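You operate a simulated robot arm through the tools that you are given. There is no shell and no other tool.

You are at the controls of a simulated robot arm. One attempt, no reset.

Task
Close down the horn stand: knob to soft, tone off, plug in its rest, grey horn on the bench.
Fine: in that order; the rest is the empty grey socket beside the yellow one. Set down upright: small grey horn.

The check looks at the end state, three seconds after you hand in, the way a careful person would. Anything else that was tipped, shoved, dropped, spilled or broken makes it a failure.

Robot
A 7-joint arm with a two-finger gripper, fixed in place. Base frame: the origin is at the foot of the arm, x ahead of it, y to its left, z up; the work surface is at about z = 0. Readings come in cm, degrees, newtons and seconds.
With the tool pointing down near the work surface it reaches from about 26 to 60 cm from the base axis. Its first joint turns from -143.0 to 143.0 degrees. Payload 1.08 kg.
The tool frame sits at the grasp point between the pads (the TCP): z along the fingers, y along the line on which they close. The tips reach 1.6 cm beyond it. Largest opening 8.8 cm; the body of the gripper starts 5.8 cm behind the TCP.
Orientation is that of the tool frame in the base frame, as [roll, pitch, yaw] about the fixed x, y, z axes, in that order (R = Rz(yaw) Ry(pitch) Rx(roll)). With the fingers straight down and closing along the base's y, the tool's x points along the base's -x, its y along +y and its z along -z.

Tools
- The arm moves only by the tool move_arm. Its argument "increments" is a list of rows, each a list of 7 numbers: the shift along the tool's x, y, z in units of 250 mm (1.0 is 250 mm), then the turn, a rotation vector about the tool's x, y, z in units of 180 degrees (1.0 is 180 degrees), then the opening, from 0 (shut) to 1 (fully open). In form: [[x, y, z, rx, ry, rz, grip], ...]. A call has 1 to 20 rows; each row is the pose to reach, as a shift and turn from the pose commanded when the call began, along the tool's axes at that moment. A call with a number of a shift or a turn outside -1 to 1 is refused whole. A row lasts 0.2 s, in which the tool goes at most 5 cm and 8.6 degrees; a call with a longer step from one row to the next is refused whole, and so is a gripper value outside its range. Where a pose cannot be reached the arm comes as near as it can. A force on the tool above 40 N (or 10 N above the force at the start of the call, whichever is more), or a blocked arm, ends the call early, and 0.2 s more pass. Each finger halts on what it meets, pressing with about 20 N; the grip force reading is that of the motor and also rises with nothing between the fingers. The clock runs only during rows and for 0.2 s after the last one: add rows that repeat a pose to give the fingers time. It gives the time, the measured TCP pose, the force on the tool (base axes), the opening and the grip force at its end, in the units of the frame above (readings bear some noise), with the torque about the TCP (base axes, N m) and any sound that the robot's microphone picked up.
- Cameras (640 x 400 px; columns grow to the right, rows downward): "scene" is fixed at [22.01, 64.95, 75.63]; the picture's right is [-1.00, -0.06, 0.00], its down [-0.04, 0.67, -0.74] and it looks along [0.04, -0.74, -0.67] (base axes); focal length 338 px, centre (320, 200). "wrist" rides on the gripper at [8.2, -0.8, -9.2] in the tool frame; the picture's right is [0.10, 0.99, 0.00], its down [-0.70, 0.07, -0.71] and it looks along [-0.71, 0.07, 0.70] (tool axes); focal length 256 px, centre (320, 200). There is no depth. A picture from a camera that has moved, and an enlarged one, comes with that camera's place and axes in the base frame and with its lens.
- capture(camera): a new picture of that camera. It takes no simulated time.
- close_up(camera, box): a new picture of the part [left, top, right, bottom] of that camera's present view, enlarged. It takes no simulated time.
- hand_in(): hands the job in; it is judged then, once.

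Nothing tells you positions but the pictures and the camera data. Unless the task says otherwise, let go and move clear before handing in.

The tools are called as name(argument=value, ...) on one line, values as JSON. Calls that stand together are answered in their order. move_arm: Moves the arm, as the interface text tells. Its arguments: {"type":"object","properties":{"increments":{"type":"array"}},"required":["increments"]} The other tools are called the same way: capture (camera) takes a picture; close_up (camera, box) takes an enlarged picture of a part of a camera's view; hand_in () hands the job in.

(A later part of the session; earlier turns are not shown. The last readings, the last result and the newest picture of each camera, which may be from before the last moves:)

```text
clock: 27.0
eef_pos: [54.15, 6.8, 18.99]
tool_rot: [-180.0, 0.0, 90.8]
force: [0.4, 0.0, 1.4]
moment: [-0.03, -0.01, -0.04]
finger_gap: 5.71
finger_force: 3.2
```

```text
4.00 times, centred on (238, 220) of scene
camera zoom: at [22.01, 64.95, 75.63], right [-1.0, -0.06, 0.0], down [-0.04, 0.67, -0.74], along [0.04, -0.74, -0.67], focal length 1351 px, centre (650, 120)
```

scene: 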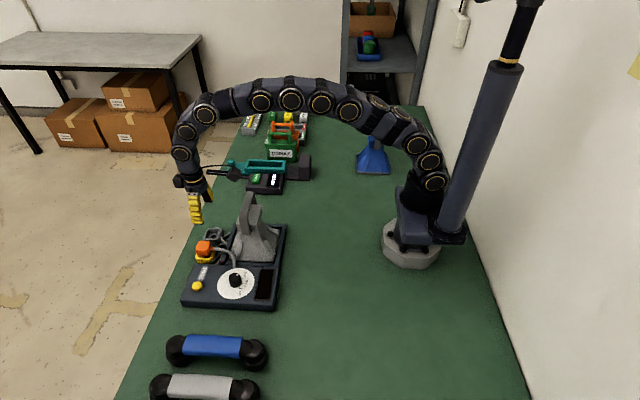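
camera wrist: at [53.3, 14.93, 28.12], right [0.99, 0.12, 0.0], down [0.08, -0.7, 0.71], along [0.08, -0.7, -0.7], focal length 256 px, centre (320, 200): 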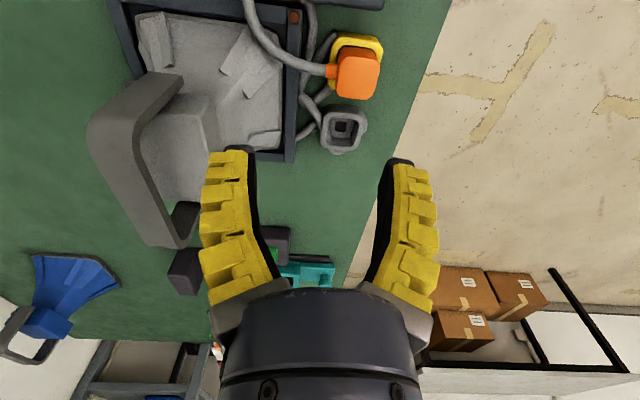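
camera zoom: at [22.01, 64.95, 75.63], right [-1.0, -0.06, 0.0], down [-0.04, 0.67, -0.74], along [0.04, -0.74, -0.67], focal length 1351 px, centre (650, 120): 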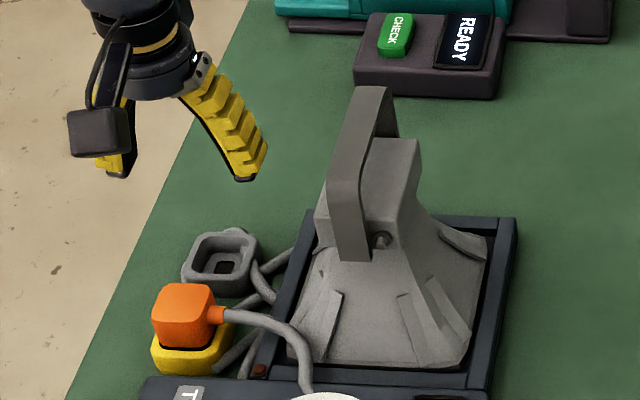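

Plug top is at about (57.5, 7, 5). I need sharper measurements of the plug and the rest, so I'll zoom in more.

close_up(camera="wrist", box=[325, 25, 390, 105])

close_up(camera="wrist", box=[310, 95, 380, 160])

close_up(camera="scene", box=[190, 222, 235, 268])

```text
5.00 times, centred on (358, 65) of wrist
camera zoom: at [53.3, 14.93, 28.12], right [0.99, 0.12, 0.0], down [0.08, -0.7, 0.71], along [0.08, -0.7, -0.7], focal length 1280 px, centre (132, 875)
```

zoom: 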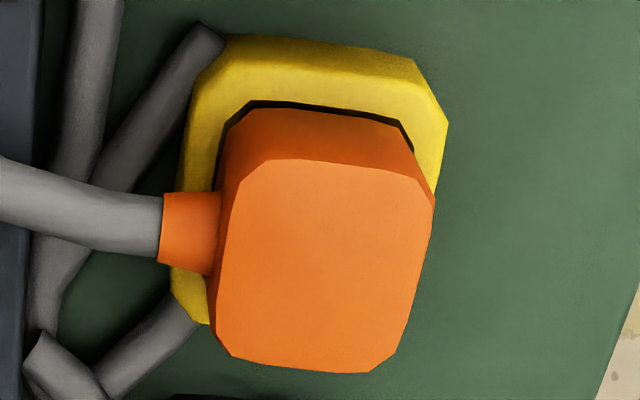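

```text
6.15 times, centred on (345, 128) of wrist
camera zoom: at [53.3, 14.93, 28.12], right [0.99, 0.12, 0.0], down [0.08, -0.7, 0.71], along [0.08, -0.7, -0.7], focal length 1575 px, centre (166, 646)
```

zoom: 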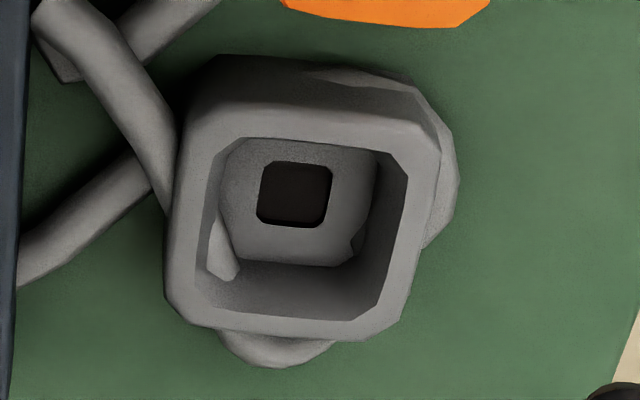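

```text
8.70 times, centred on (212, 245) of scene
camera zoom: at [22.01, 64.95, 75.63], right [-1.0, -0.06, 0.0], down [-0.04, 0.67, -0.74], along [0.04, -0.74, -0.67], focal length 2937 px, centre (1255, -191)
```

zoom: 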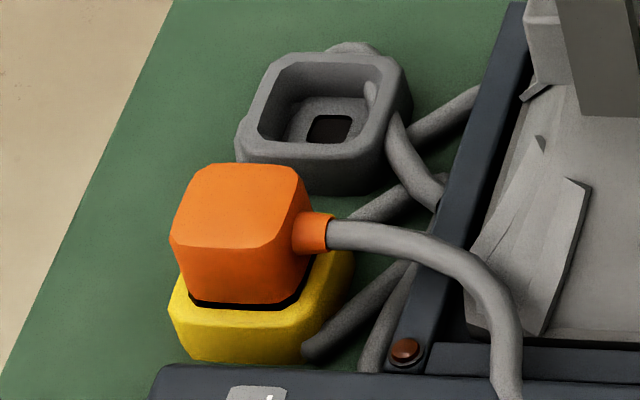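

The plug is centred near (57.5, 6.95) with its top at z≈5.0, and the rest is near (57.45, 0.2); both are square to the axes. I'll continue the rotation so the camera ends up outboard.

move_arm(increments=[[0, 0, 0, 0, 0, 0.045, 0.6], [0, 0, 0, 0, 0, 0.09, 0.6], [0, 0, 0, 0, 0, 0.135, 0.6], [0, 0, 0, 0, 0, 0.18, 0.6], [0, 0, 0, 0, 0, 0.225, 0.6], [0, 0, 0, 0, 0, 0.27, 0.6], [0, 0, 0, 0, 0, 0.315, 0.6], [0, 0, 0, 0, 0, 0.36, 0.6], [0, 0, 0, 0, 0, 0.405, 0.6], [0, 0, 0, 0, 0, 0.45, 0.6], [0, 0, 0, 0, 0, 0.495, 0.6], [0, 0, 0, 0, 0, 0.495, 0.6]])

capture(camera="wrist")

capture(camera="scene")

```text
clock: 29.6
eef_pos: [54.14, 6.66, 18.95]
tool_rot: [-180.0, 0.0, 1.7]
force: [0.1, 0.6, 0.1]
moment: [-0.01, 0.01, 0.02]
finger_gap: 5.72
finger_force: 3.1
```

```text
taken
camera wrist: at [62.43, 7.71, 28.14], right [0.13, -0.99, 0.0], down [-0.7, -0.09, 0.71], along [-0.7, -0.09, -0.7], focal length 256 px, centre (320, 200)
```

wrist: 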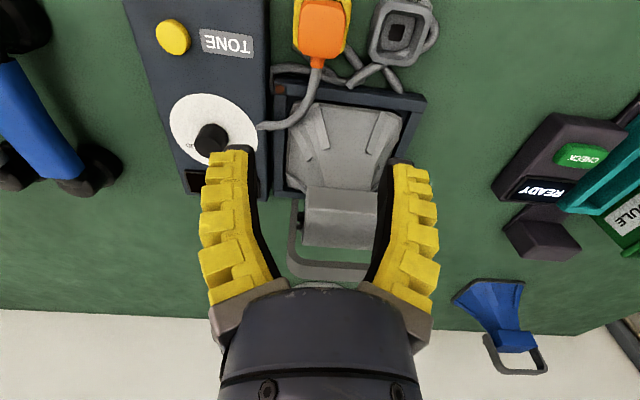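

```text
taken
```

scene: 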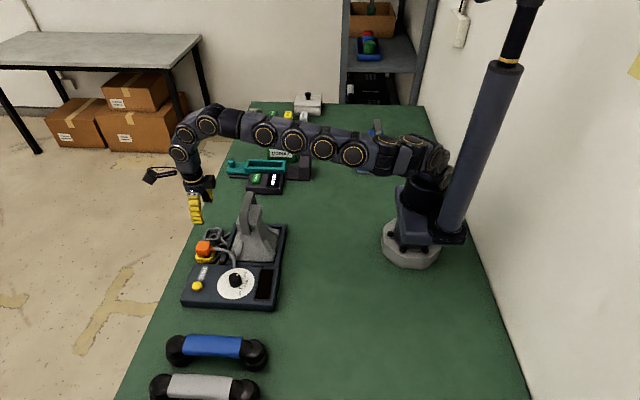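

The rotated pose is reachable, but the arm's elbow has swung. I'll check where the forearm runs relative to the horn and the other objects before descending.

close_up(camera="scene", box=[140, 80, 480, 290])

close_up(camera="wrist", box=[250, 0, 450, 130])

```text
1.88 times, centred on (310, 185) of scene
camera zoom: at [22.01, 64.95, 75.63], right [-1.0, -0.06, 0.0], down [-0.04, 0.67, -0.74], along [0.04, -0.74, -0.67], focal length 636 px, centre (339, 228)
```

zoom: 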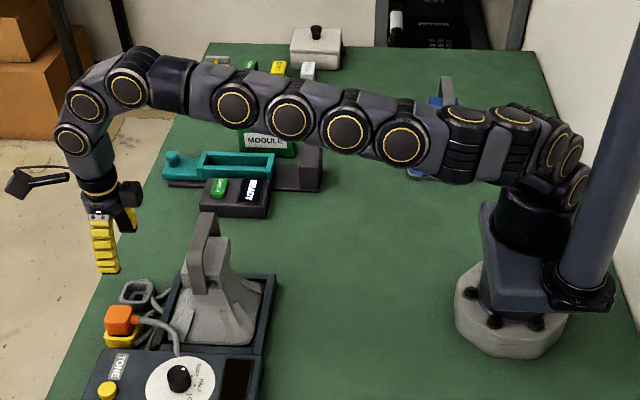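

```text
3.08 times, centred on (350, 65) of wrist
camera zoom: at [62.43, 7.71, 28.14], right [0.13, -0.99, 0.0], down [-0.7, -0.09, 0.71], along [-0.7, -0.09, -0.7], focal length 788 px, centre (228, 615)
```

zoom: 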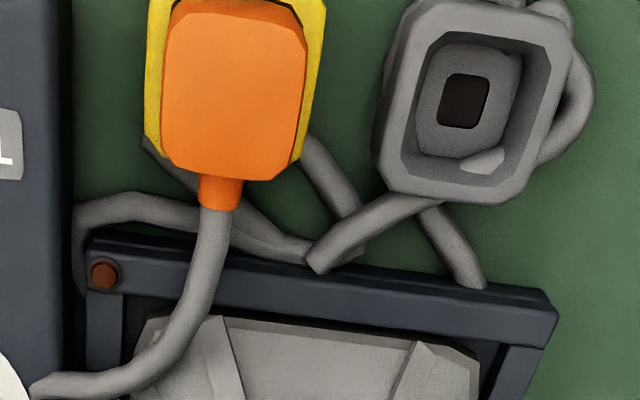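

The elbow swung to the +y side, and the forearm runs well above the horn. I'll move over the plug and descend partway to z≈11, then check clearance.

move_arm(increments=[[0.066, -0.004, 0, 0, 0, 0.0047, 0.6], [0.1324, -0.0073, 0, 0, 0, 0.0094, 0.6], [0.1324, -0.0073, 0.08, 0, 0, 0.0094, 0.6], [0.1324, -0.0073, 0.16, 0, 0, 0.0094, 0.6], [0.1324, -0.0073, 0.24, 0, 0, 0.0094, 0.6], [0.1324, -0.0073, 0.318, 0, 0, 0.0094, 0.6], [0.1324, -0.0073, 0.318, 0, 0, 0.0094, 0.6]])

capture(camera="wrist")

close_up(camera="scene", box=[140, 80, 480, 290])

```text
clock: 31.2
eef_pos: [55.61, 5.51, 14.31]
tool_rot: [179.9, 0.0, 0.1]
force: [-0.1, -0.1, 1.0]
moment: [-0.03, 0.01, 0.0]
finger_gap: 5.69
finger_force: 3.5
out of reach, approached as far as the arm can: row 1, 2, 3, 4, 5, 6, 7
```

```text
taken
camera wrist: at [64.03, 6.34, 23.51], right [0.1, -0.99, 0.0], down [-0.7, -0.07, 0.71], along [-0.71, -0.07, -0.71], focal length 256 px, centre (320, 200)
```

wrist: 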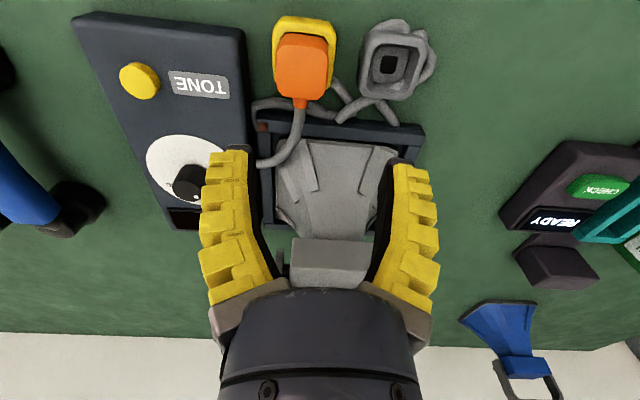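

```text
1.88 times, centred on (310, 185) of scene
camera zoom: at [22.01, 64.95, 75.63], right [-1.0, -0.06, 0.0], down [-0.04, 0.67, -0.74], along [0.04, -0.74, -0.67], focal length 636 px, centre (339, 228)
```

zoom: 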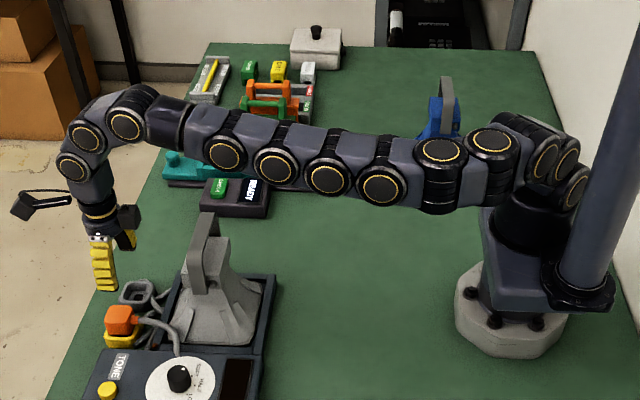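

In this wrist configuration the plug is out of reach, so I'll back out the way I came. I'd rather grip with the tool at its normal heading and watch the camera-to-horn gap from the scene camera.

move_arm(increments=[[0, 0, -0.1, 0, 0, 0, 0.6], [0, 0, -0.2, 0, 0, 0, 0.6], [0, 0, -0.318, 0, 0, 0, 0.6], [-0.066, 0.004, -0.318, 0, 0, 0, 0.6], [-0.1324, 0.0073, -0.318, 0, 0, 0, 0.6], [-0.1324, 0.0073, -0.318, 0, 0, 0, 0.6]])

```text
clock: 32.6
eef_pos: [51.99, 4.91, 22.28]
tool_rot: [179.9, 0.0, 0.1]
force: [0.3, 0.0, -0.2]
moment: [0.0, 0.03, 0.01]
finger_gap: 5.74
finger_force: 3.0
```

move_arm(increments=[[0.04, -0.036, -0.034, 0, 0, -0.045, 0.6], [0.08, -0.072, -0.068, 0, 0, -0.09, 0.6], [0.08, -0.072, -0.068, 0, 0, -0.135, 0.6], [0.08, -0.072, -0.068, 0, 0, -0.18, 0.6], [0.08, -0.072, -0.068, 0, 0, -0.225, 0.6], [0.08, -0.072, -0.068, 0, 0, -0.27, 0.6], [0.08, -0.072, -0.068, 0, 0, -0.315, 0.6], [0.08, -0.072, -0.068, 0, 0, -0.36, 0.6], [0.08, -0.072, -0.068, 0, 0, -0.405, 0.6], [0.08, -0.072, -0.068, 0, 0, -0.45, 0.6], [0.08, -0.072, -0.068, 0, 0, -0.495, 0.6], [0.08, -0.072, -0.068, 0, 0, -0.54, 0.6], [0.08, -0.072, -0.068, 0, 0, -0.585, 0.6], [0.08, -0.072, -0.068, 0, 0, -0.63, 0.6], [0.08, -0.072, -0.068, 0, 0, -0.675, 0.6], [0.08, -0.072, -0.068, 0, 0, -0.72, 0.6], [0.08, -0.072, -0.068, 0, 0, -0.765, 0.6], [0.08, -0.072, -0.068, 0, 0, -0.81, 0.6], [0.08, -0.072, -0.068, 0, 0, -0.855, 0.6], [0.08, -0.072, -0.068, 0, 0, -0.9, 0.6]])

capture(camera="scene")

capture(camera="wrist")

```text
clock: 36.8
eef_pos: [54.05, 6.68, 24.1]
tool_rot: [-179.9, -0.1, 162.2]
force: [-0.3, -0.3, -0.8]
moment: [0.0, -0.01, 0.03]
finger_gap: 5.69
finger_force: 3.0
```

```text
taken
```

scene: 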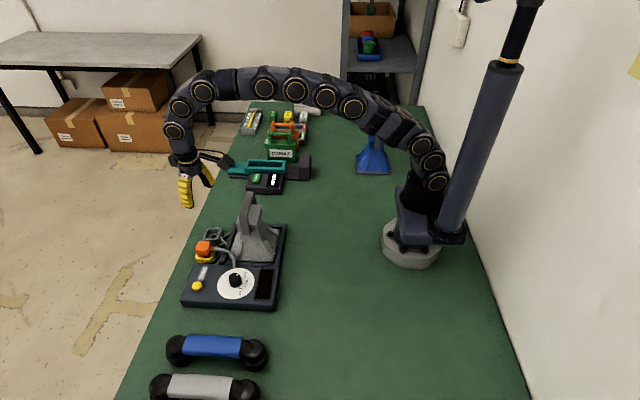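

```text
taken
camera wrist: at [46.06, 8.41, 33.36], right [0.21, 0.98, 0.0], down [0.69, -0.15, 0.71], along [0.69, -0.15, -0.71], focal length 256 px, centre (320, 200)
```

wrist: 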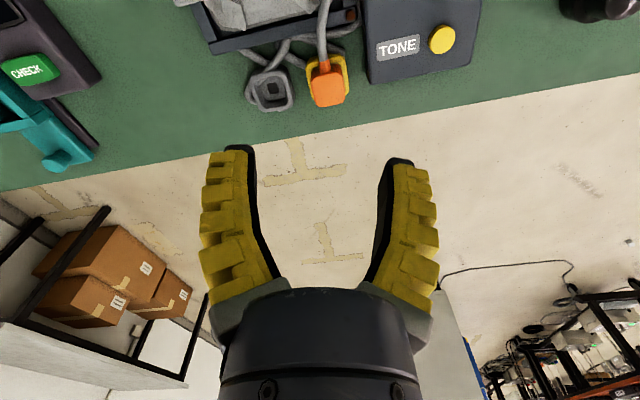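

The elbow is back up. I'll set the heading to 0 and hover above the plug at z≈12, then compare the camera block's position with the horn in the scene view.

move_arm(increments=[[-0.0484, 0.0195, 0, 0, 0, -0.033, 0.6], [-0.0967, 0.0389, 0, 0, 0, -0.066, 0.6], [-0.1451, 0.0584, 0, 0, 0, -0.0989, 0.6], [-0.1451, 0.0584, 0.12, 0, 0, -0.0989, 0.6], [-0.1451, 0.0584, 0.24, 0, 0, -0.0989, 0.6], [-0.1451, 0.0584, 0.36, 0, 0, -0.0989, 0.6], [-0.1451, 0.0584, 0.484, 0, 0, -0.0989, 0.6], [-0.1451, 0.0584, 0.484, 0, 0, -0.0989, 0.6]])

close_up(camera="scene", box=[170, 150, 290, 270])

capture(camera="wrist")

```text
clock: 38.6
eef_pos: [57.92, 7.18, 12.08]
tool_rot: [179.9, 0.0, 179.9]
force: [-0.2, 0.9, 0.7]
moment: [-0.02, 0.03, 0.05]
finger_gap: 5.73
finger_force: 3.4
```

```text
3.33 times, centred on (230, 210) of scene
camera zoom: at [22.01, 64.95, 75.63], right [-1.0, -0.06, 0.0], down [-0.04, 0.67, -0.74], along [0.04, -0.74, -0.67], focal length 1126 px, centre (620, 167)
```

zoom: 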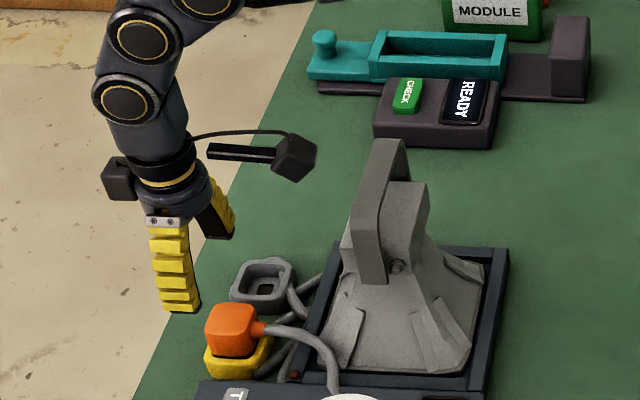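

```text
taken
camera wrist: at [49.87, 6.28, 21.37], right [-0.1, 0.99, 0.0], down [0.7, 0.07, 0.71], along [0.71, 0.07, -0.71], focal length 256 px, centre (320, 200)
```

wrist: 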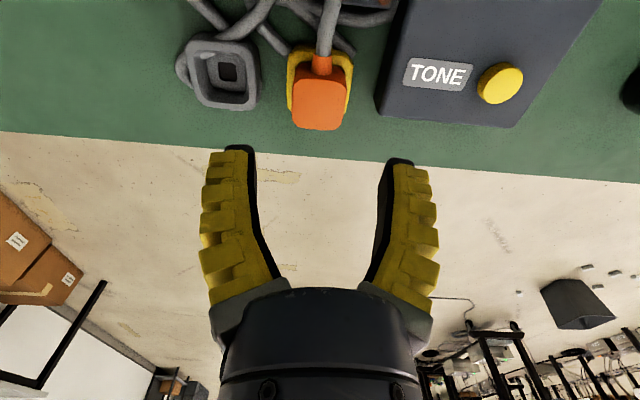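

The camera block should clear the horn by about 0.7 cm when lowered. I'll zoom in on the plug and rest from here to refine their positions.

close_up(camera="wrist", box=[270, 40, 370, 140])

close_up(camera="wrist", box=[170, 20, 280, 120])

```text
4.00 times, centred on (320, 90) of wrist
camera zoom: at [49.87, 6.28, 21.37], right [-0.1, 0.99, 0.0], down [0.7, 0.07, 0.71], along [0.71, 0.07, -0.71], focal length 1024 px, centre (320, 640)
```

zoom: 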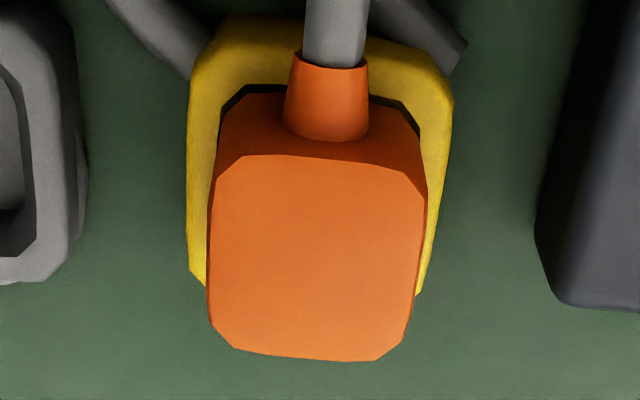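

```text
4.00 times, centred on (225, 70) of wrist
camera zoom: at [49.87, 6.28, 21.37], right [-0.1, 0.99, 0.0], down [0.7, 0.07, 0.71], along [0.71, 0.07, -0.71], focal length 1024 px, centre (700, 720)
```

zoom: 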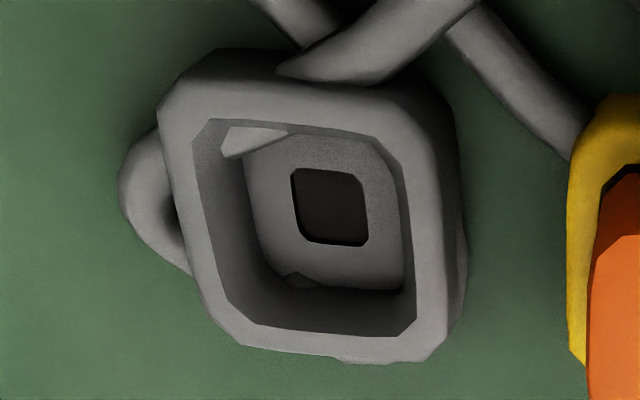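

Plug confirmed at (57.5, 6.97). The rest cavity centre is near (57.5, 0.0), about 3.5 cm wide against the 3.3 cm plug. Descending in stages.

move_arm(increments=[[0, -0.006, 0.06, 0, 0, 0, 0.6], [0, -0.006, 0.12, 0, 0, 0, 0.6], [0, -0.006, 0.18, 0, 0, 0, 0.6], [0, -0.006, 0.22, 0, 0, 0, 0.6], [0, -0.006, 0.22, 0, 0, 0, 0.6]])

close_up(camera="scene", box=[180, 180, 270, 270])

capture(camera="wrist")

```text
clock: 39.8
eef_pos: [57.76, 6.84, 6.7]
tool_rot: [-180.0, 0.0, 179.9]
force: [0.1, -0.2, 0.9]
moment: [-0.02, -0.01, -0.02]
finger_gap: 5.69
finger_force: 3.0
```

```text
4.44 times, centred on (225, 225) of scene
camera zoom: at [22.01, 64.95, 75.63], right [-1.0, -0.06, 0.0], down [-0.04, 0.67, -0.74], along [0.04, -0.74, -0.67], focal length 1501 px, centre (742, 89)
```

zoom: 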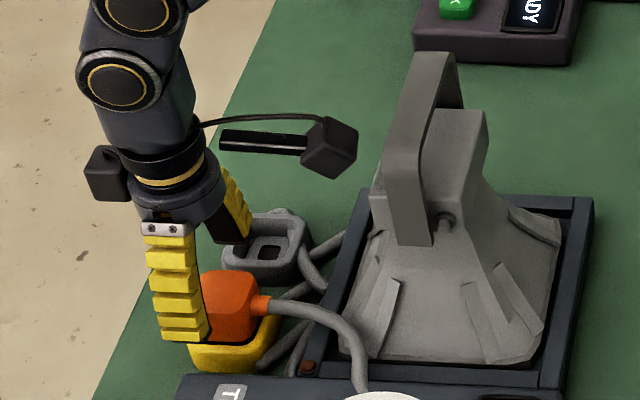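

```text
taken
camera wrist: at [49.77, 6.0, 15.8], right [-0.1, 0.99, 0.0], down [0.7, 0.07, 0.71], along [0.71, 0.07, -0.7], focal length 256 px, centre (320, 200)
```

wrist: 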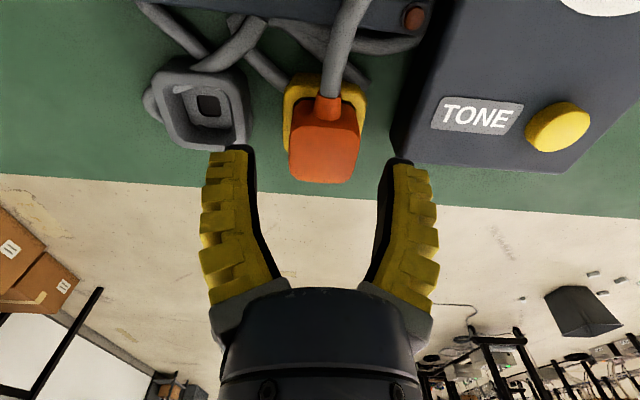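

move_arm(increments=[[0, 0.005, 0.024, 0, 0, 0, 0.6], [0, 0.005, 0.048, 0, 0, 0, 0.6], [0, 0.005, 0.07, 0, 0, 0, 0.6], [0, 0.005, 0.07, 0, 0, 0, 0.6]])

close_up(camera="scene", box=[180, 190, 270, 270])

close_up(camera="wrist", box=[200, 60, 440, 220])

```text
clock: 40.8
eef_pos: [57.93, 6.94, 4.71]
tool_rot: [180.0, 0.1, 179.9]
force: [-0.2, 0.0, 0.6]
moment: [0.0, 0.04, 0.03]
finger_gap: 5.7
finger_force: 3.6
```

```text
5.00 times, centred on (225, 230) of scene
camera zoom: at [22.01, 64.95, 75.63], right [-1.0, -0.06, 0.0], down [-0.04, 0.67, -0.74], along [0.04, -0.74, -0.67], focal length 1689 px, centre (795, 50)
```

zoom: 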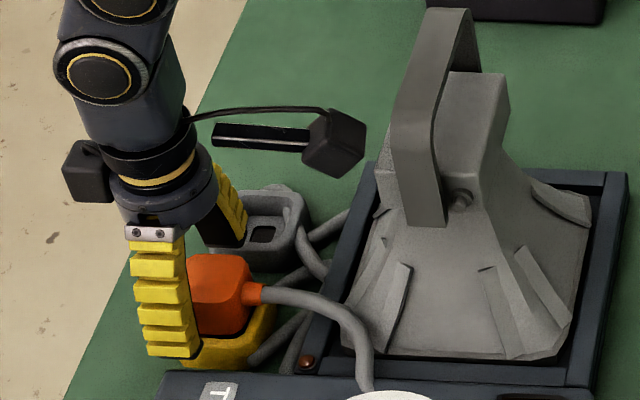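

```text
2.50 times, centred on (320, 140) of wrist
camera zoom: at [49.93, 6.07, 13.94], right [-0.1, 0.99, 0.0], down [0.7, 0.07, 0.71], along [0.71, 0.07, -0.7], focal length 640 px, centre (320, 350)
```

zoom: 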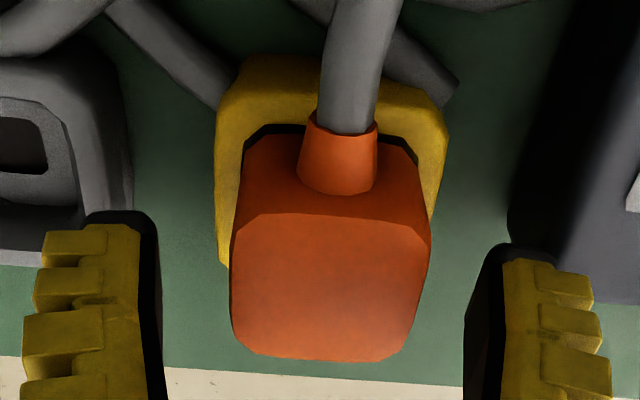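

The camera block clears the horn and the plug sits between the fingers. I'll nudge 0.1 cm in +y to centre it and close gently.

move_arm(increments=[[0, 0.004, 0, 0, 0, 0, 0.6], [0, 0.004, 0, 0, 0, 0, 0.48], [0, 0.004, 0, 0, 0, 0, 0.4], [0, 0.004, 0, 0, 0, 0, 0.3], [0, 0.004, 0, 0, 0, 0, 0.15], [0, 0.004, 0, 0, 0, 0, 0.15], [0, 0.004, 0, 0, 0, 0, 0.15]])

close_up(camera="wrist", box=[200, 60, 440, 220])

close_up(camera="scene", box=[180, 190, 270, 270])

```text
clock: 42.4
eef_pos: [58.0, 7.12, 4.81]
tool_rot: [-179.9, 0.1, 179.9]
force: [-2.9, -0.4, 11.9]
moment: [-0.01, 0.18, 0.02]
finger_gap: 3.05
finger_force: 20.1
```

```text
2.50 times, centred on (320, 140) of wrist
camera zoom: at [49.88, 6.19, 14.04], right [-0.1, 0.99, 0.0], down [0.7, 0.07, 0.71], along [0.71, 0.07, -0.7], focal length 640 px, centre (320, 350)
```

zoom: 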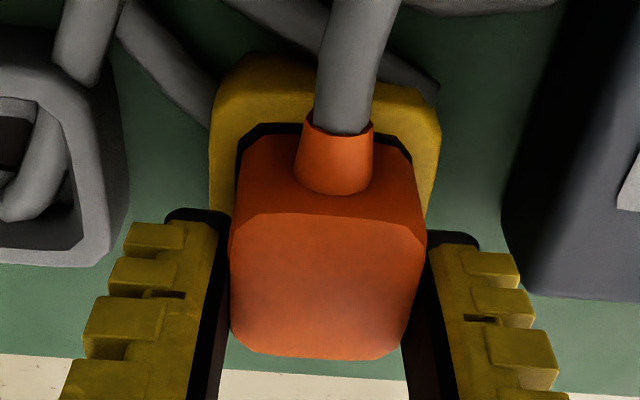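

```text
5.00 times, centred on (225, 230) of scene
camera zoom: at [22.01, 64.95, 75.63], right [-1.0, -0.06, 0.0], down [-0.04, 0.67, -0.74], along [0.04, -0.74, -0.67], focal length 1689 px, centre (795, 50)
```

zoom: 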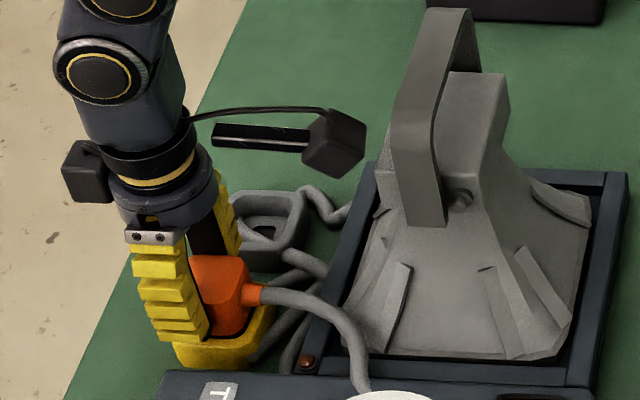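

The plug is gripped, but the grey cable near the rest seems to have shifted. I'll look closely before lifting.

capture(camera="wrist")

close_up(camera="wrist", box=[130, 30, 290, 170])

close_up(camera="scene", box=[205, 215, 260, 265])

```text
taken
camera wrist: at [49.88, 6.19, 14.04], right [-0.1, 0.99, 0.0], down [0.7, 0.07, 0.71], along [0.71, 0.07, -0.7], focal length 256 px, centre (320, 200)
```

wrist: 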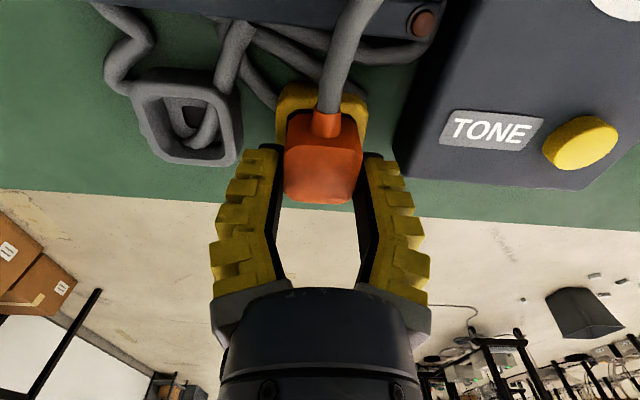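

```text
2.86 times, centred on (210, 100) of wrist
camera zoom: at [49.88, 6.19, 14.04], right [-0.1, 0.99, 0.0], down [0.7, 0.07, 0.71], along [0.71, 0.07, -0.7], focal length 731 px, centre (634, 486)
```

zoom: 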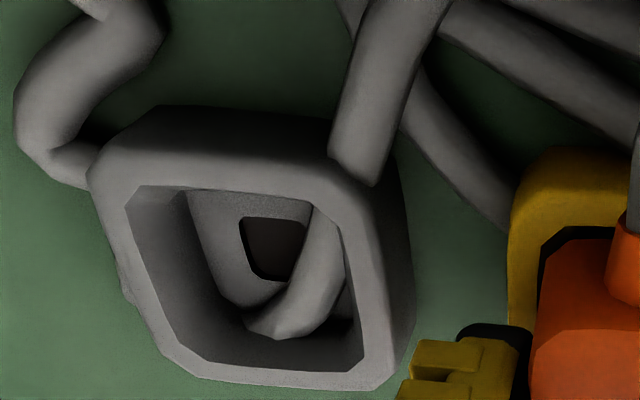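

```text
8.00 times, centred on (232, 240) of scene
camera zoom: at [22.01, 64.95, 75.63], right [-1.0, -0.06, 0.0], down [-0.04, 0.67, -0.74], along [0.04, -0.74, -0.67], focal length 2702 px, centre (1020, -120)
```

zoom: 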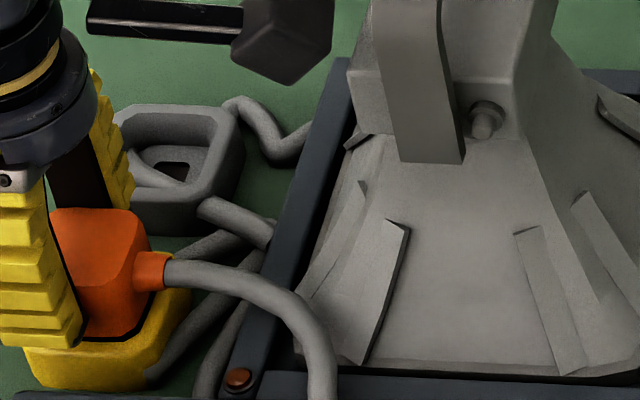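

The grey cable slack is only drooping through the socket visually (its bits were inside the rest before as well). I'll pull the plug straight up slowly.

move_arm(increments=[[0, 0, -0.012, 0, 0, 0, 0.1], [0, 0, -0.028, 0, 0, 0, 0.1], [0, 0, -0.044, 0, 0, 0, 0.1], [0, 0, -0.06, 0, 0, 0, 0.1], [0, 0, -0.08, 0, 0, 0, 0.1], [0, 0, -0.1, 0, 0, 0, 0.1], [0, 0, -0.12, 0, 0, 0, 0.1], [0, 0, -0.14, 0, 0, 0, 0.1], [0, 0, -0.16, 0, 0, 0, 0.1], [0, 0, -0.16, 0, 0, 0, 0.1]])

capture(camera="wrist")

close_up(camera="scene", box=[180, 190, 270, 270])

```text
clock: 44.6
eef_pos: [57.88, 7.06, 8.97]
tool_rot: [180.0, 0.0, 179.9]
force: [0.6, 0.5, -1.3]
moment: [-0.01, -0.01, 0.0]
finger_gap: 2.93
finger_force: 19.7
```

```text
taken
camera wrist: at [49.78, 6.19, 18.07], right [-0.1, 0.99, 0.0], down [0.7, 0.07, 0.71], along [0.71, 0.07, -0.71], focal length 256 px, centre (320, 200)
```

wrist: 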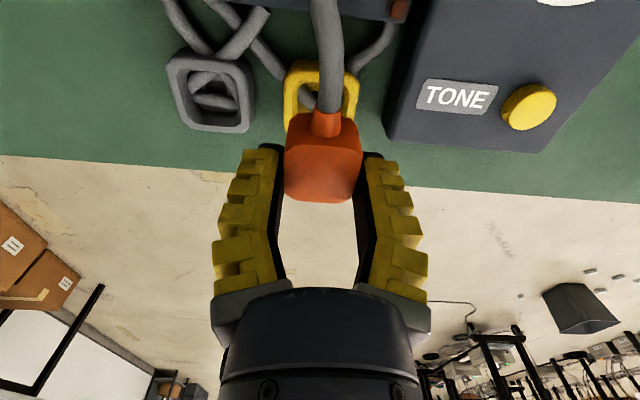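

```text
5.00 times, centred on (225, 230) of scene
camera zoom: at [22.01, 64.95, 75.63], right [-1.0, -0.06, 0.0], down [-0.04, 0.67, -0.74], along [0.04, -0.74, -0.67], focal length 1689 px, centre (795, 50)
```

zoom: 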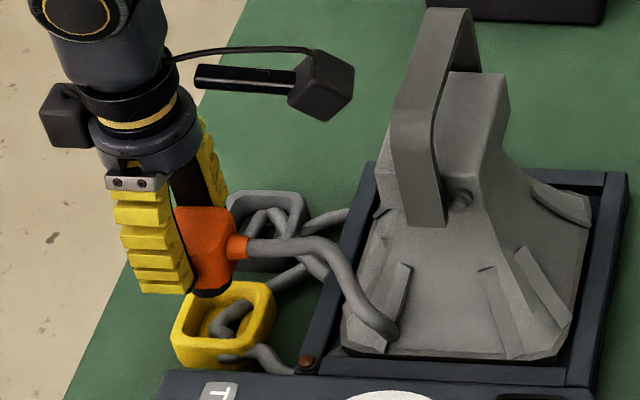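

The plug is free of the yellow socket. I'll measure the offset between the yellow socket and grey rest from this same view, since the needed displacement is exactly that offset.

close_up(camera="wrist", box=[150, 30, 390, 180])

close_up(camera="scene", box=[200, 220, 250, 270])

```text
2.67 times, centred on (270, 105) of wrist
camera zoom: at [49.78, 6.19, 18.07], right [-0.1, 0.99, 0.0], down [0.7, 0.07, 0.71], along [0.71, 0.07, -0.71], focal length 683 px, centre (453, 453)
```

zoom: 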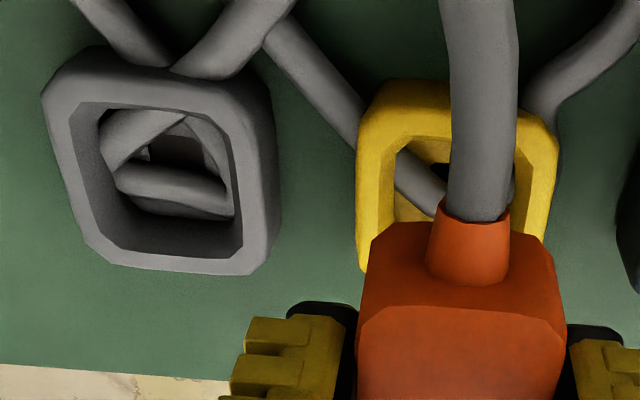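

```text
8.00 times, centred on (225, 245) of scene
camera zoom: at [22.01, 64.95, 75.63], right [-1.0, -0.06, 0.0], down [-0.04, 0.67, -0.74], along [0.04, -0.74, -0.67], focal length 2702 px, centre (1080, -160)
```

zoom: 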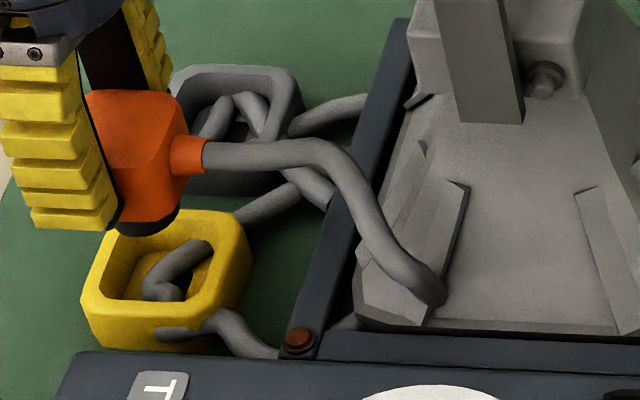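

The offset is about (0, −6.9) cm. I'll carry the plug over the grey rest at this height and check its alignment.

move_arm(increments=[[-0.001, -0.05, 0, 0, 0, 0, 0.1], [-0.001, -0.11, 0, 0, 0, 0, 0.1], [-0.002, -0.17, 0, 0, 0, 0, 0.1], [-0.003, -0.23, 0, 0, 0, 0, 0.1], [-0.003, -0.277, 0, 0, 0, 0, 0.1], [-0.003, -0.277, 0, 0, 0, 0, 0.1], [-0.003, -0.277, 0, 0, 0, 0, 0.1]])

capture(camera="wrist")

close_up(camera="scene", box=[190, 190, 260, 265])

close_up(camera="wrist", box=[250, 40, 450, 200])

```text
clock: 46.2
eef_pos: [57.98, 0.25, 8.99]
tool_rot: [179.9, 0.0, 179.8]
force: [0.1, -0.3, -1.3]
moment: [0.03, 0.03, -0.03]
finger_gap: 2.96
finger_force: 19.6
```

```text
taken
camera wrist: at [49.96, -0.63, 18.12], right [-0.1, 0.99, 0.0], down [0.7, 0.07, 0.71], along [0.71, 0.07, -0.71], focal length 256 px, centre (320, 200)
```

wrist: 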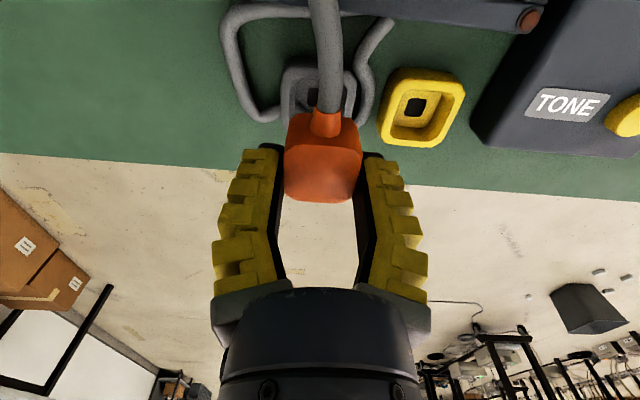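

```text
5.33 times, centred on (225, 228) of scene
camera zoom: at [22.01, 64.95, 75.63], right [-1.0, -0.06, 0.0], down [-0.04, 0.67, -0.74], along [0.04, -0.74, -0.67], focal length 1802 px, centre (827, 53)
```

zoom: 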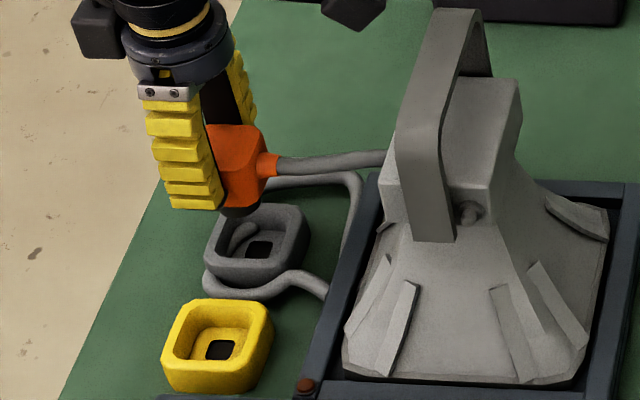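

```text
2.50 times, centred on (350, 120) of wrist
camera zoom: at [49.96, -0.63, 18.12], right [-0.1, 0.99, 0.0], down [0.7, 0.07, 0.71], along [0.71, 0.07, -0.71], focal length 640 px, centre (245, 400)
```

zoom: 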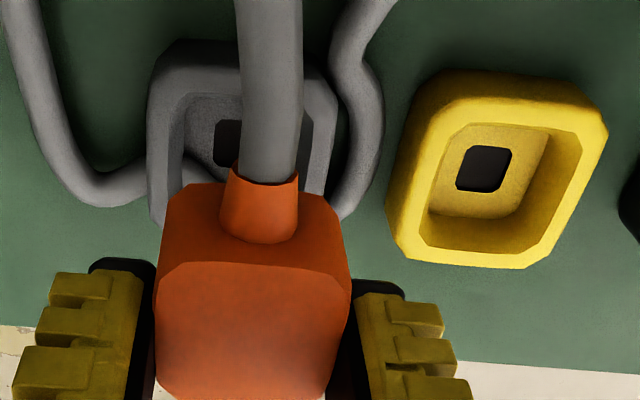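

The scene view shows the socket spacing is nearer 7.0 cm in y with no x offset. I still need about −0.18 cm in y and −0.08 in x, so I'll correct that and lower to just above the rest's rim.

move_arm(increments=[[0.0032, -0.0072, 0, 0, 0, 0, 0.1], [0.0032, -0.0072, 0.04, 0, 0, 0, 0.1], [0.0032, -0.0072, 0.08, 0, 0, 0, 0.1], [0.0032, -0.0072, 0.108, 0, 0, 0, 0.1], [0.0032, -0.0072, 0.108, 0, 0, 0, 0.1]])

close_up(camera="scene", box=[190, 200, 250, 265])

close_up(camera="wrist", box=[240, 40, 440, 200])

```text
clock: 47.4
eef_pos: [57.86, 0.03, 6.19]
tool_rot: [180.0, 0.0, 179.9]
force: [0.0, -0.1, 0.0]
moment: [-0.01, 0.01, 0.0]
finger_gap: 2.91
finger_force: 19.6
```

```text
6.15 times, centred on (220, 232) of scene
camera zoom: at [22.01, 64.95, 75.63], right [-1.0, -0.06, 0.0], down [-0.04, 0.67, -0.74], along [0.04, -0.74, -0.67], focal length 2079 px, centre (935, 0)
```

zoom: 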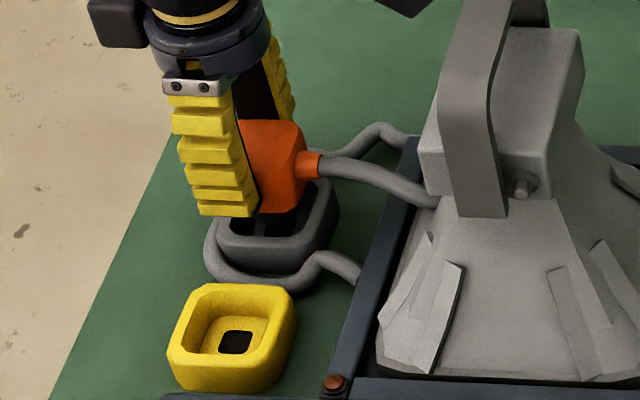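

```text
2.50 times, centred on (340, 120) of wrist
camera zoom: at [49.81, -0.93, 15.39], right [-0.1, 0.99, 0.0], down [0.7, 0.07, 0.71], along [0.71, 0.07, -0.7], focal length 640 px, centre (270, 400)
```

zoom: 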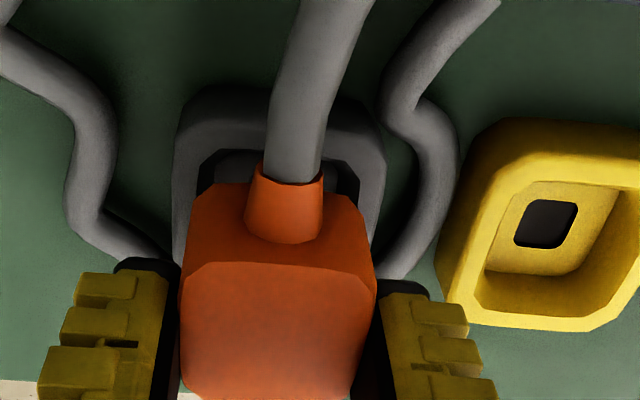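

In this view the plug and the rest line up in y to within about 0.03 cm. I'll nudge +0.1 in x and lower slowly into the rest, watching the force.

move_arm(increments=[[-0.004, 0, 0, 0, 0, 0, 0.1], [-0.004, 0, 0.01, 0, 0, 0, 0.1], [-0.004, 0, 0.02, 0, 0, 0, 0.1], [-0.004, 0, 0.028, 0, 0, 0, 0.1], [-0.004, 0, 0.036, 0, 0, 0, 0.1]])

close_up(camera="wrist", box=[240, 40, 440, 200])

```text
clock: 48.6
eef_pos: [58.01, -0.27, 5.1]
tool_rot: [-179.9, 0.1, 179.9]
force: [-0.5, 0.0, -0.5]
moment: [0.0, -0.02, 0.02]
finger_gap: 2.94
finger_force: 19.9
```

```text
2.50 times, centred on (340, 120) of wrist
camera zoom: at [49.96, -1.03, 14.42], right [-0.1, 0.99, 0.0], down [0.7, 0.07, 0.71], along [0.71, 0.07, -0.71], focal length 640 px, centre (270, 400)
```

zoom: 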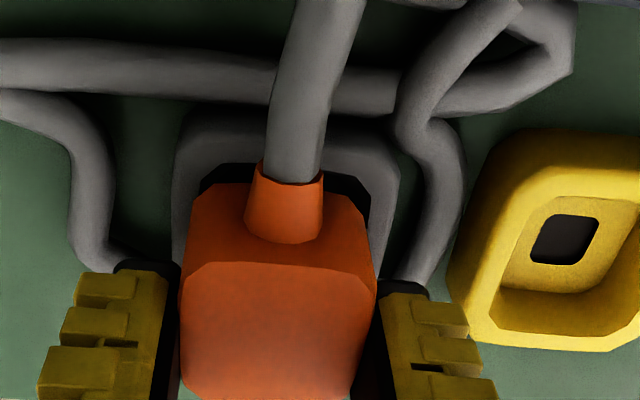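

It's about 0.1 cm too far in −y now and still not touching. I'll correct +0.12 in y and keep lowering in small steps.

move_arm(increments=[[0, 0.005, 0, 0, 0, 0, 0.1], [0, 0.005, 0.005, 0, 0, 0, 0.1], [0, 0.005, 0.01, 0, 0, 0, 0.1], [0, 0.005, 0.015, 0, 0, 0, 0.1], [0, 0.005, 0.015, 0, 0, 0, 0.1]])

close_up(camera="wrist", box=[240, 40, 440, 200])

close_up(camera="scene", box=[190, 200, 250, 265])

```text
clock: 49.8
eef_pos: [58.05, 0.05, 4.87]
tool_rot: [179.9, 0.0, 179.9]
force: [-0.4, -0.7, 1.1]
moment: [-0.02, 0.0, -0.01]
finger_gap: 2.94
finger_force: 20.1
```

```text
2.50 times, centred on (340, 120) of wrist
camera zoom: at [49.95, -0.84, 14.1], right [-0.1, 0.99, 0.0], down [0.7, 0.07, 0.71], along [0.71, 0.07, -0.7], focal length 640 px, centre (270, 400)
```

zoom: 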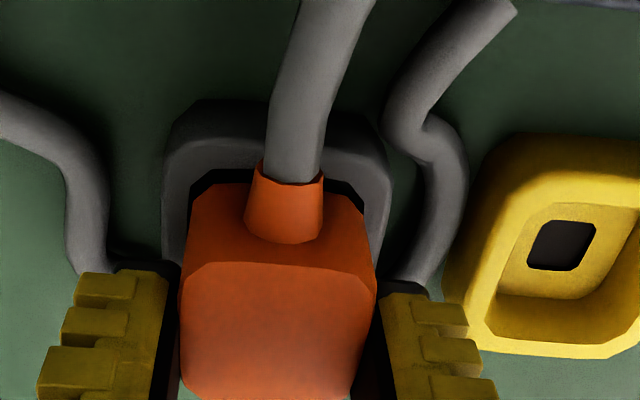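

```text
6.15 times, centred on (220, 232) of scene
camera zoom: at [22.01, 64.95, 75.63], right [-1.0, -0.06, 0.0], down [-0.04, 0.67, -0.74], along [0.04, -0.74, -0.67], focal length 2079 px, centre (935, 0)
```

zoom: 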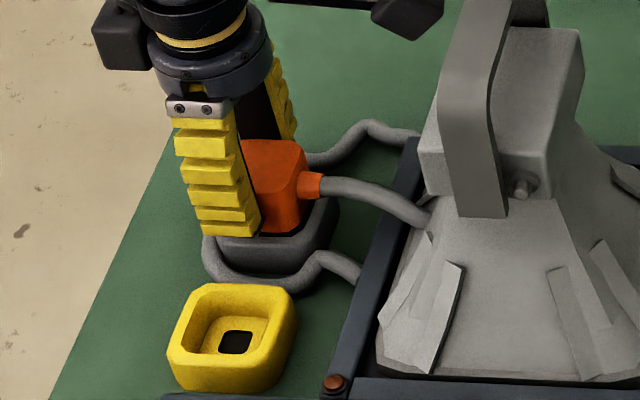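

The plug looks seated, within about 0.06 cm of the height it had in the yellow socket. I'll press a touch further to confirm bottoming.

move_arm(increments=[[0, 0, 0.004, 0, 0, 0, 0.1], [0, 0, 0.008, 0, 0, 0, 0.1], [0, 0, 0.012, 0, 0, 0, 0.1]])

```text
clock: 50.6
eef_pos: [58.11, 0.1, 4.55]
tool_rot: [-180.0, 0.3, 179.9]
force: [2.2, 0.0, 14.2]
moment: [-0.02, -0.12, 0.03]
finger_gap: 3.06
finger_force: 20.7
```

Contact force rose to 14 N, so the plug is bottomed in the rest. I'll release and lift straight up.

move_arm(increments=[[0, 0, -0.006, 0, 0, 0, 0.1], [0, 0, -0.006, 0, 0, 0, 0.35], [0, 0, -0.006, 0, 0, 0, 0.5], [0, 0, -0.006, 0, 0, 0, 0.58], [0, 0, -0.006, 0, 0, 0, 0.58]])

close_up(camera="wrist", box=[220, 40, 440, 200])

```text
clock: 51.8
eef_pos: [58.04, 0.02, 4.56]
tool_rot: [-179.9, 0.0, 179.9]
force: [0.5, 0.9, -0.1]
moment: [0.0, 0.01, 0.03]
finger_gap: 5.53
finger_force: 3.2
```

```text
2.50 times, centred on (330, 120) of wrist
camera zoom: at [49.91, -0.8, 13.79], right [-0.1, 0.99, 0.0], down [0.7, 0.07, 0.71], along [0.71, 0.07, -0.71], focal length 640 px, centre (295, 400)
```

zoom: 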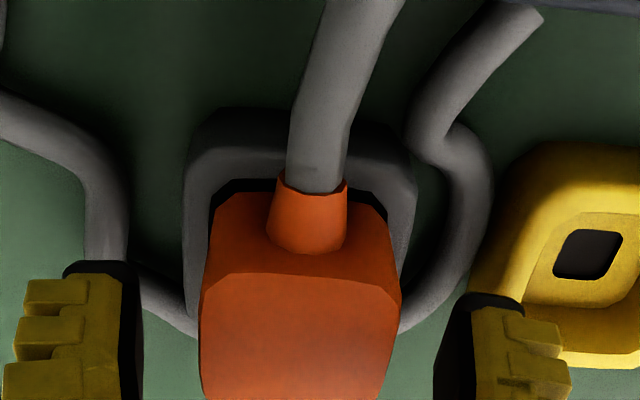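

The plug stays in the rest. Lifting straight up now.

move_arm(increments=[[0, 0, -0.06, 0, 0, 0, 0.58], [0, 0, -0.16, 0, 0, 0, 0.58], [0, 0, -0.3, 0, 0, 0, 0.58], [0, 0, -0.46, 0, 0, 0, 0.58], [0, 0, -0.64, 0, 0, 0, 0.58], [0, 0, -0.8, 0, 0, 0, 0.58], [0, 0, -0.8, 0, 0, 0, 0.58]])

capture(camera="wrist")

close_up(camera="scene", box=[180, 180, 300, 310])

```text
clock: 53.4
eef_pos: [58.0, 0.23, 24.85]
tool_rot: [180.0, -0.1, 180.0]
force: [0.1, 0.2, 0.2]
moment: [0.01, -0.05, 0.01]
finger_gap: 5.55
finger_force: 3.2
```

```text
taken
camera wrist: at [50.01, -0.69, 33.98], right [-0.1, 0.99, 0.0], down [0.7, 0.07, 0.71], along [0.71, 0.07, -0.71], focal length 256 px, centre (320, 200)
```

wrist: 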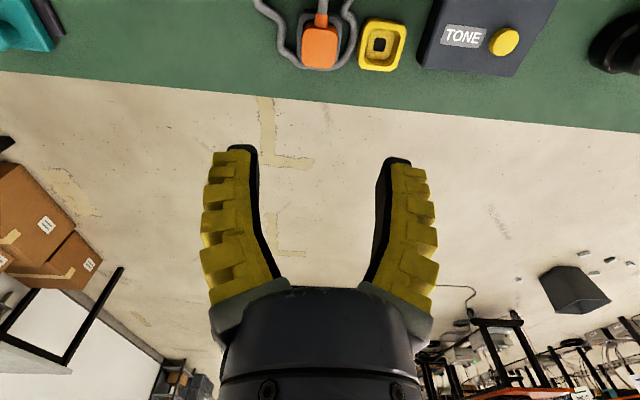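

```text
3.08 times, centred on (240, 245) of scene
camera zoom: at [22.01, 64.95, 75.63], right [-1.0, -0.06, 0.0], down [-0.04, 0.67, -0.74], along [0.04, -0.74, -0.67], focal length 1039 px, centre (566, 62)
```

zoom: 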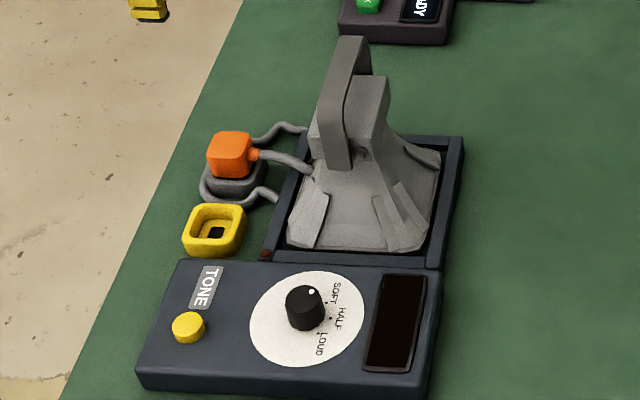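

The plug is in the grey rest, the knob is at SOFT and the tone is off. Next is the horn: I'll rise and go above its handle with the fingers closing along x (tool turned −90°) so I can measure the strap.

move_arm(increments=[[0, 0, -0.14, 0, 0, 0.045, 0.7], [0, 0, -0.284, 0, 0, 0.09, 0.7], [0.07, 0.01, -0.284, 0, 0, 0.135, 0.7], [0.14, 0.02, -0.284, 0, 0, 0.18, 0.7], [0.21, 0.03, -0.284, 0, 0, 0.225, 0.7], [0.28, 0.04, -0.284, 0, 0, 0.27, 0.7], [0.35, 0.05, -0.284, 0, 0, 0.315, 0.7], [0.42, 0.06, -0.284, 0, 0, 0.36, 0.7], [0.49, 0.07, -0.284, 0, 0, 0.405, 0.7], [0.55, 0.08, -0.284, 0, 0, 0.45, 0.7], [0.6, 0.092, -0.284, 0, 0, 0.495, 0.7], [0.6, 0.092, -0.284, 0, 0, 0.5, 0.7], [0.6, 0.092, -0.284, 0, 0, 0.5, 0.7]])

capture(camera="wrist")

capture(camera="scene")

```text
clock: 56.2
eef_pos: [42.92, 2.32, 31.77]
tool_rot: [-179.9, 0.0, 89.8]
force: [0.6, -0.5, -0.2]
moment: [0.03, -0.02, -0.01]
finger_gap: 6.53
finger_force: 2.4
out of reach, approached as far as the arm can: row 1, 2, 3
```

```text
taken
camera wrist: at [42.29, 10.44, 40.88], right [0.99, 0.1, 0.0], down [0.07, -0.7, 0.71], along [0.07, -0.71, -0.7], focal length 256 px, centre (320, 200)
```

wrist: 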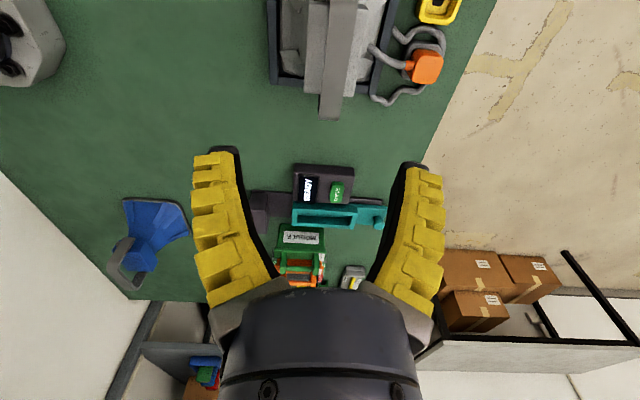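

```text
taken
```

scene: 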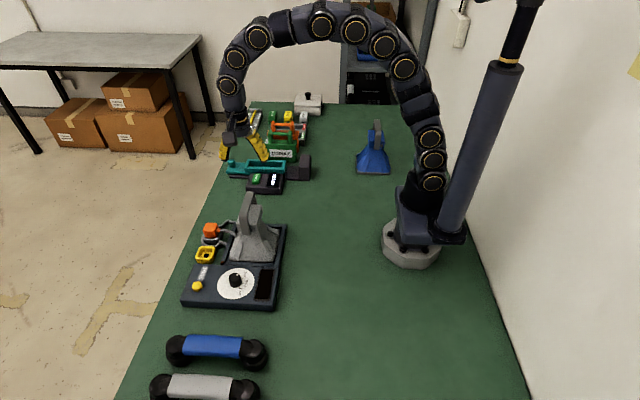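

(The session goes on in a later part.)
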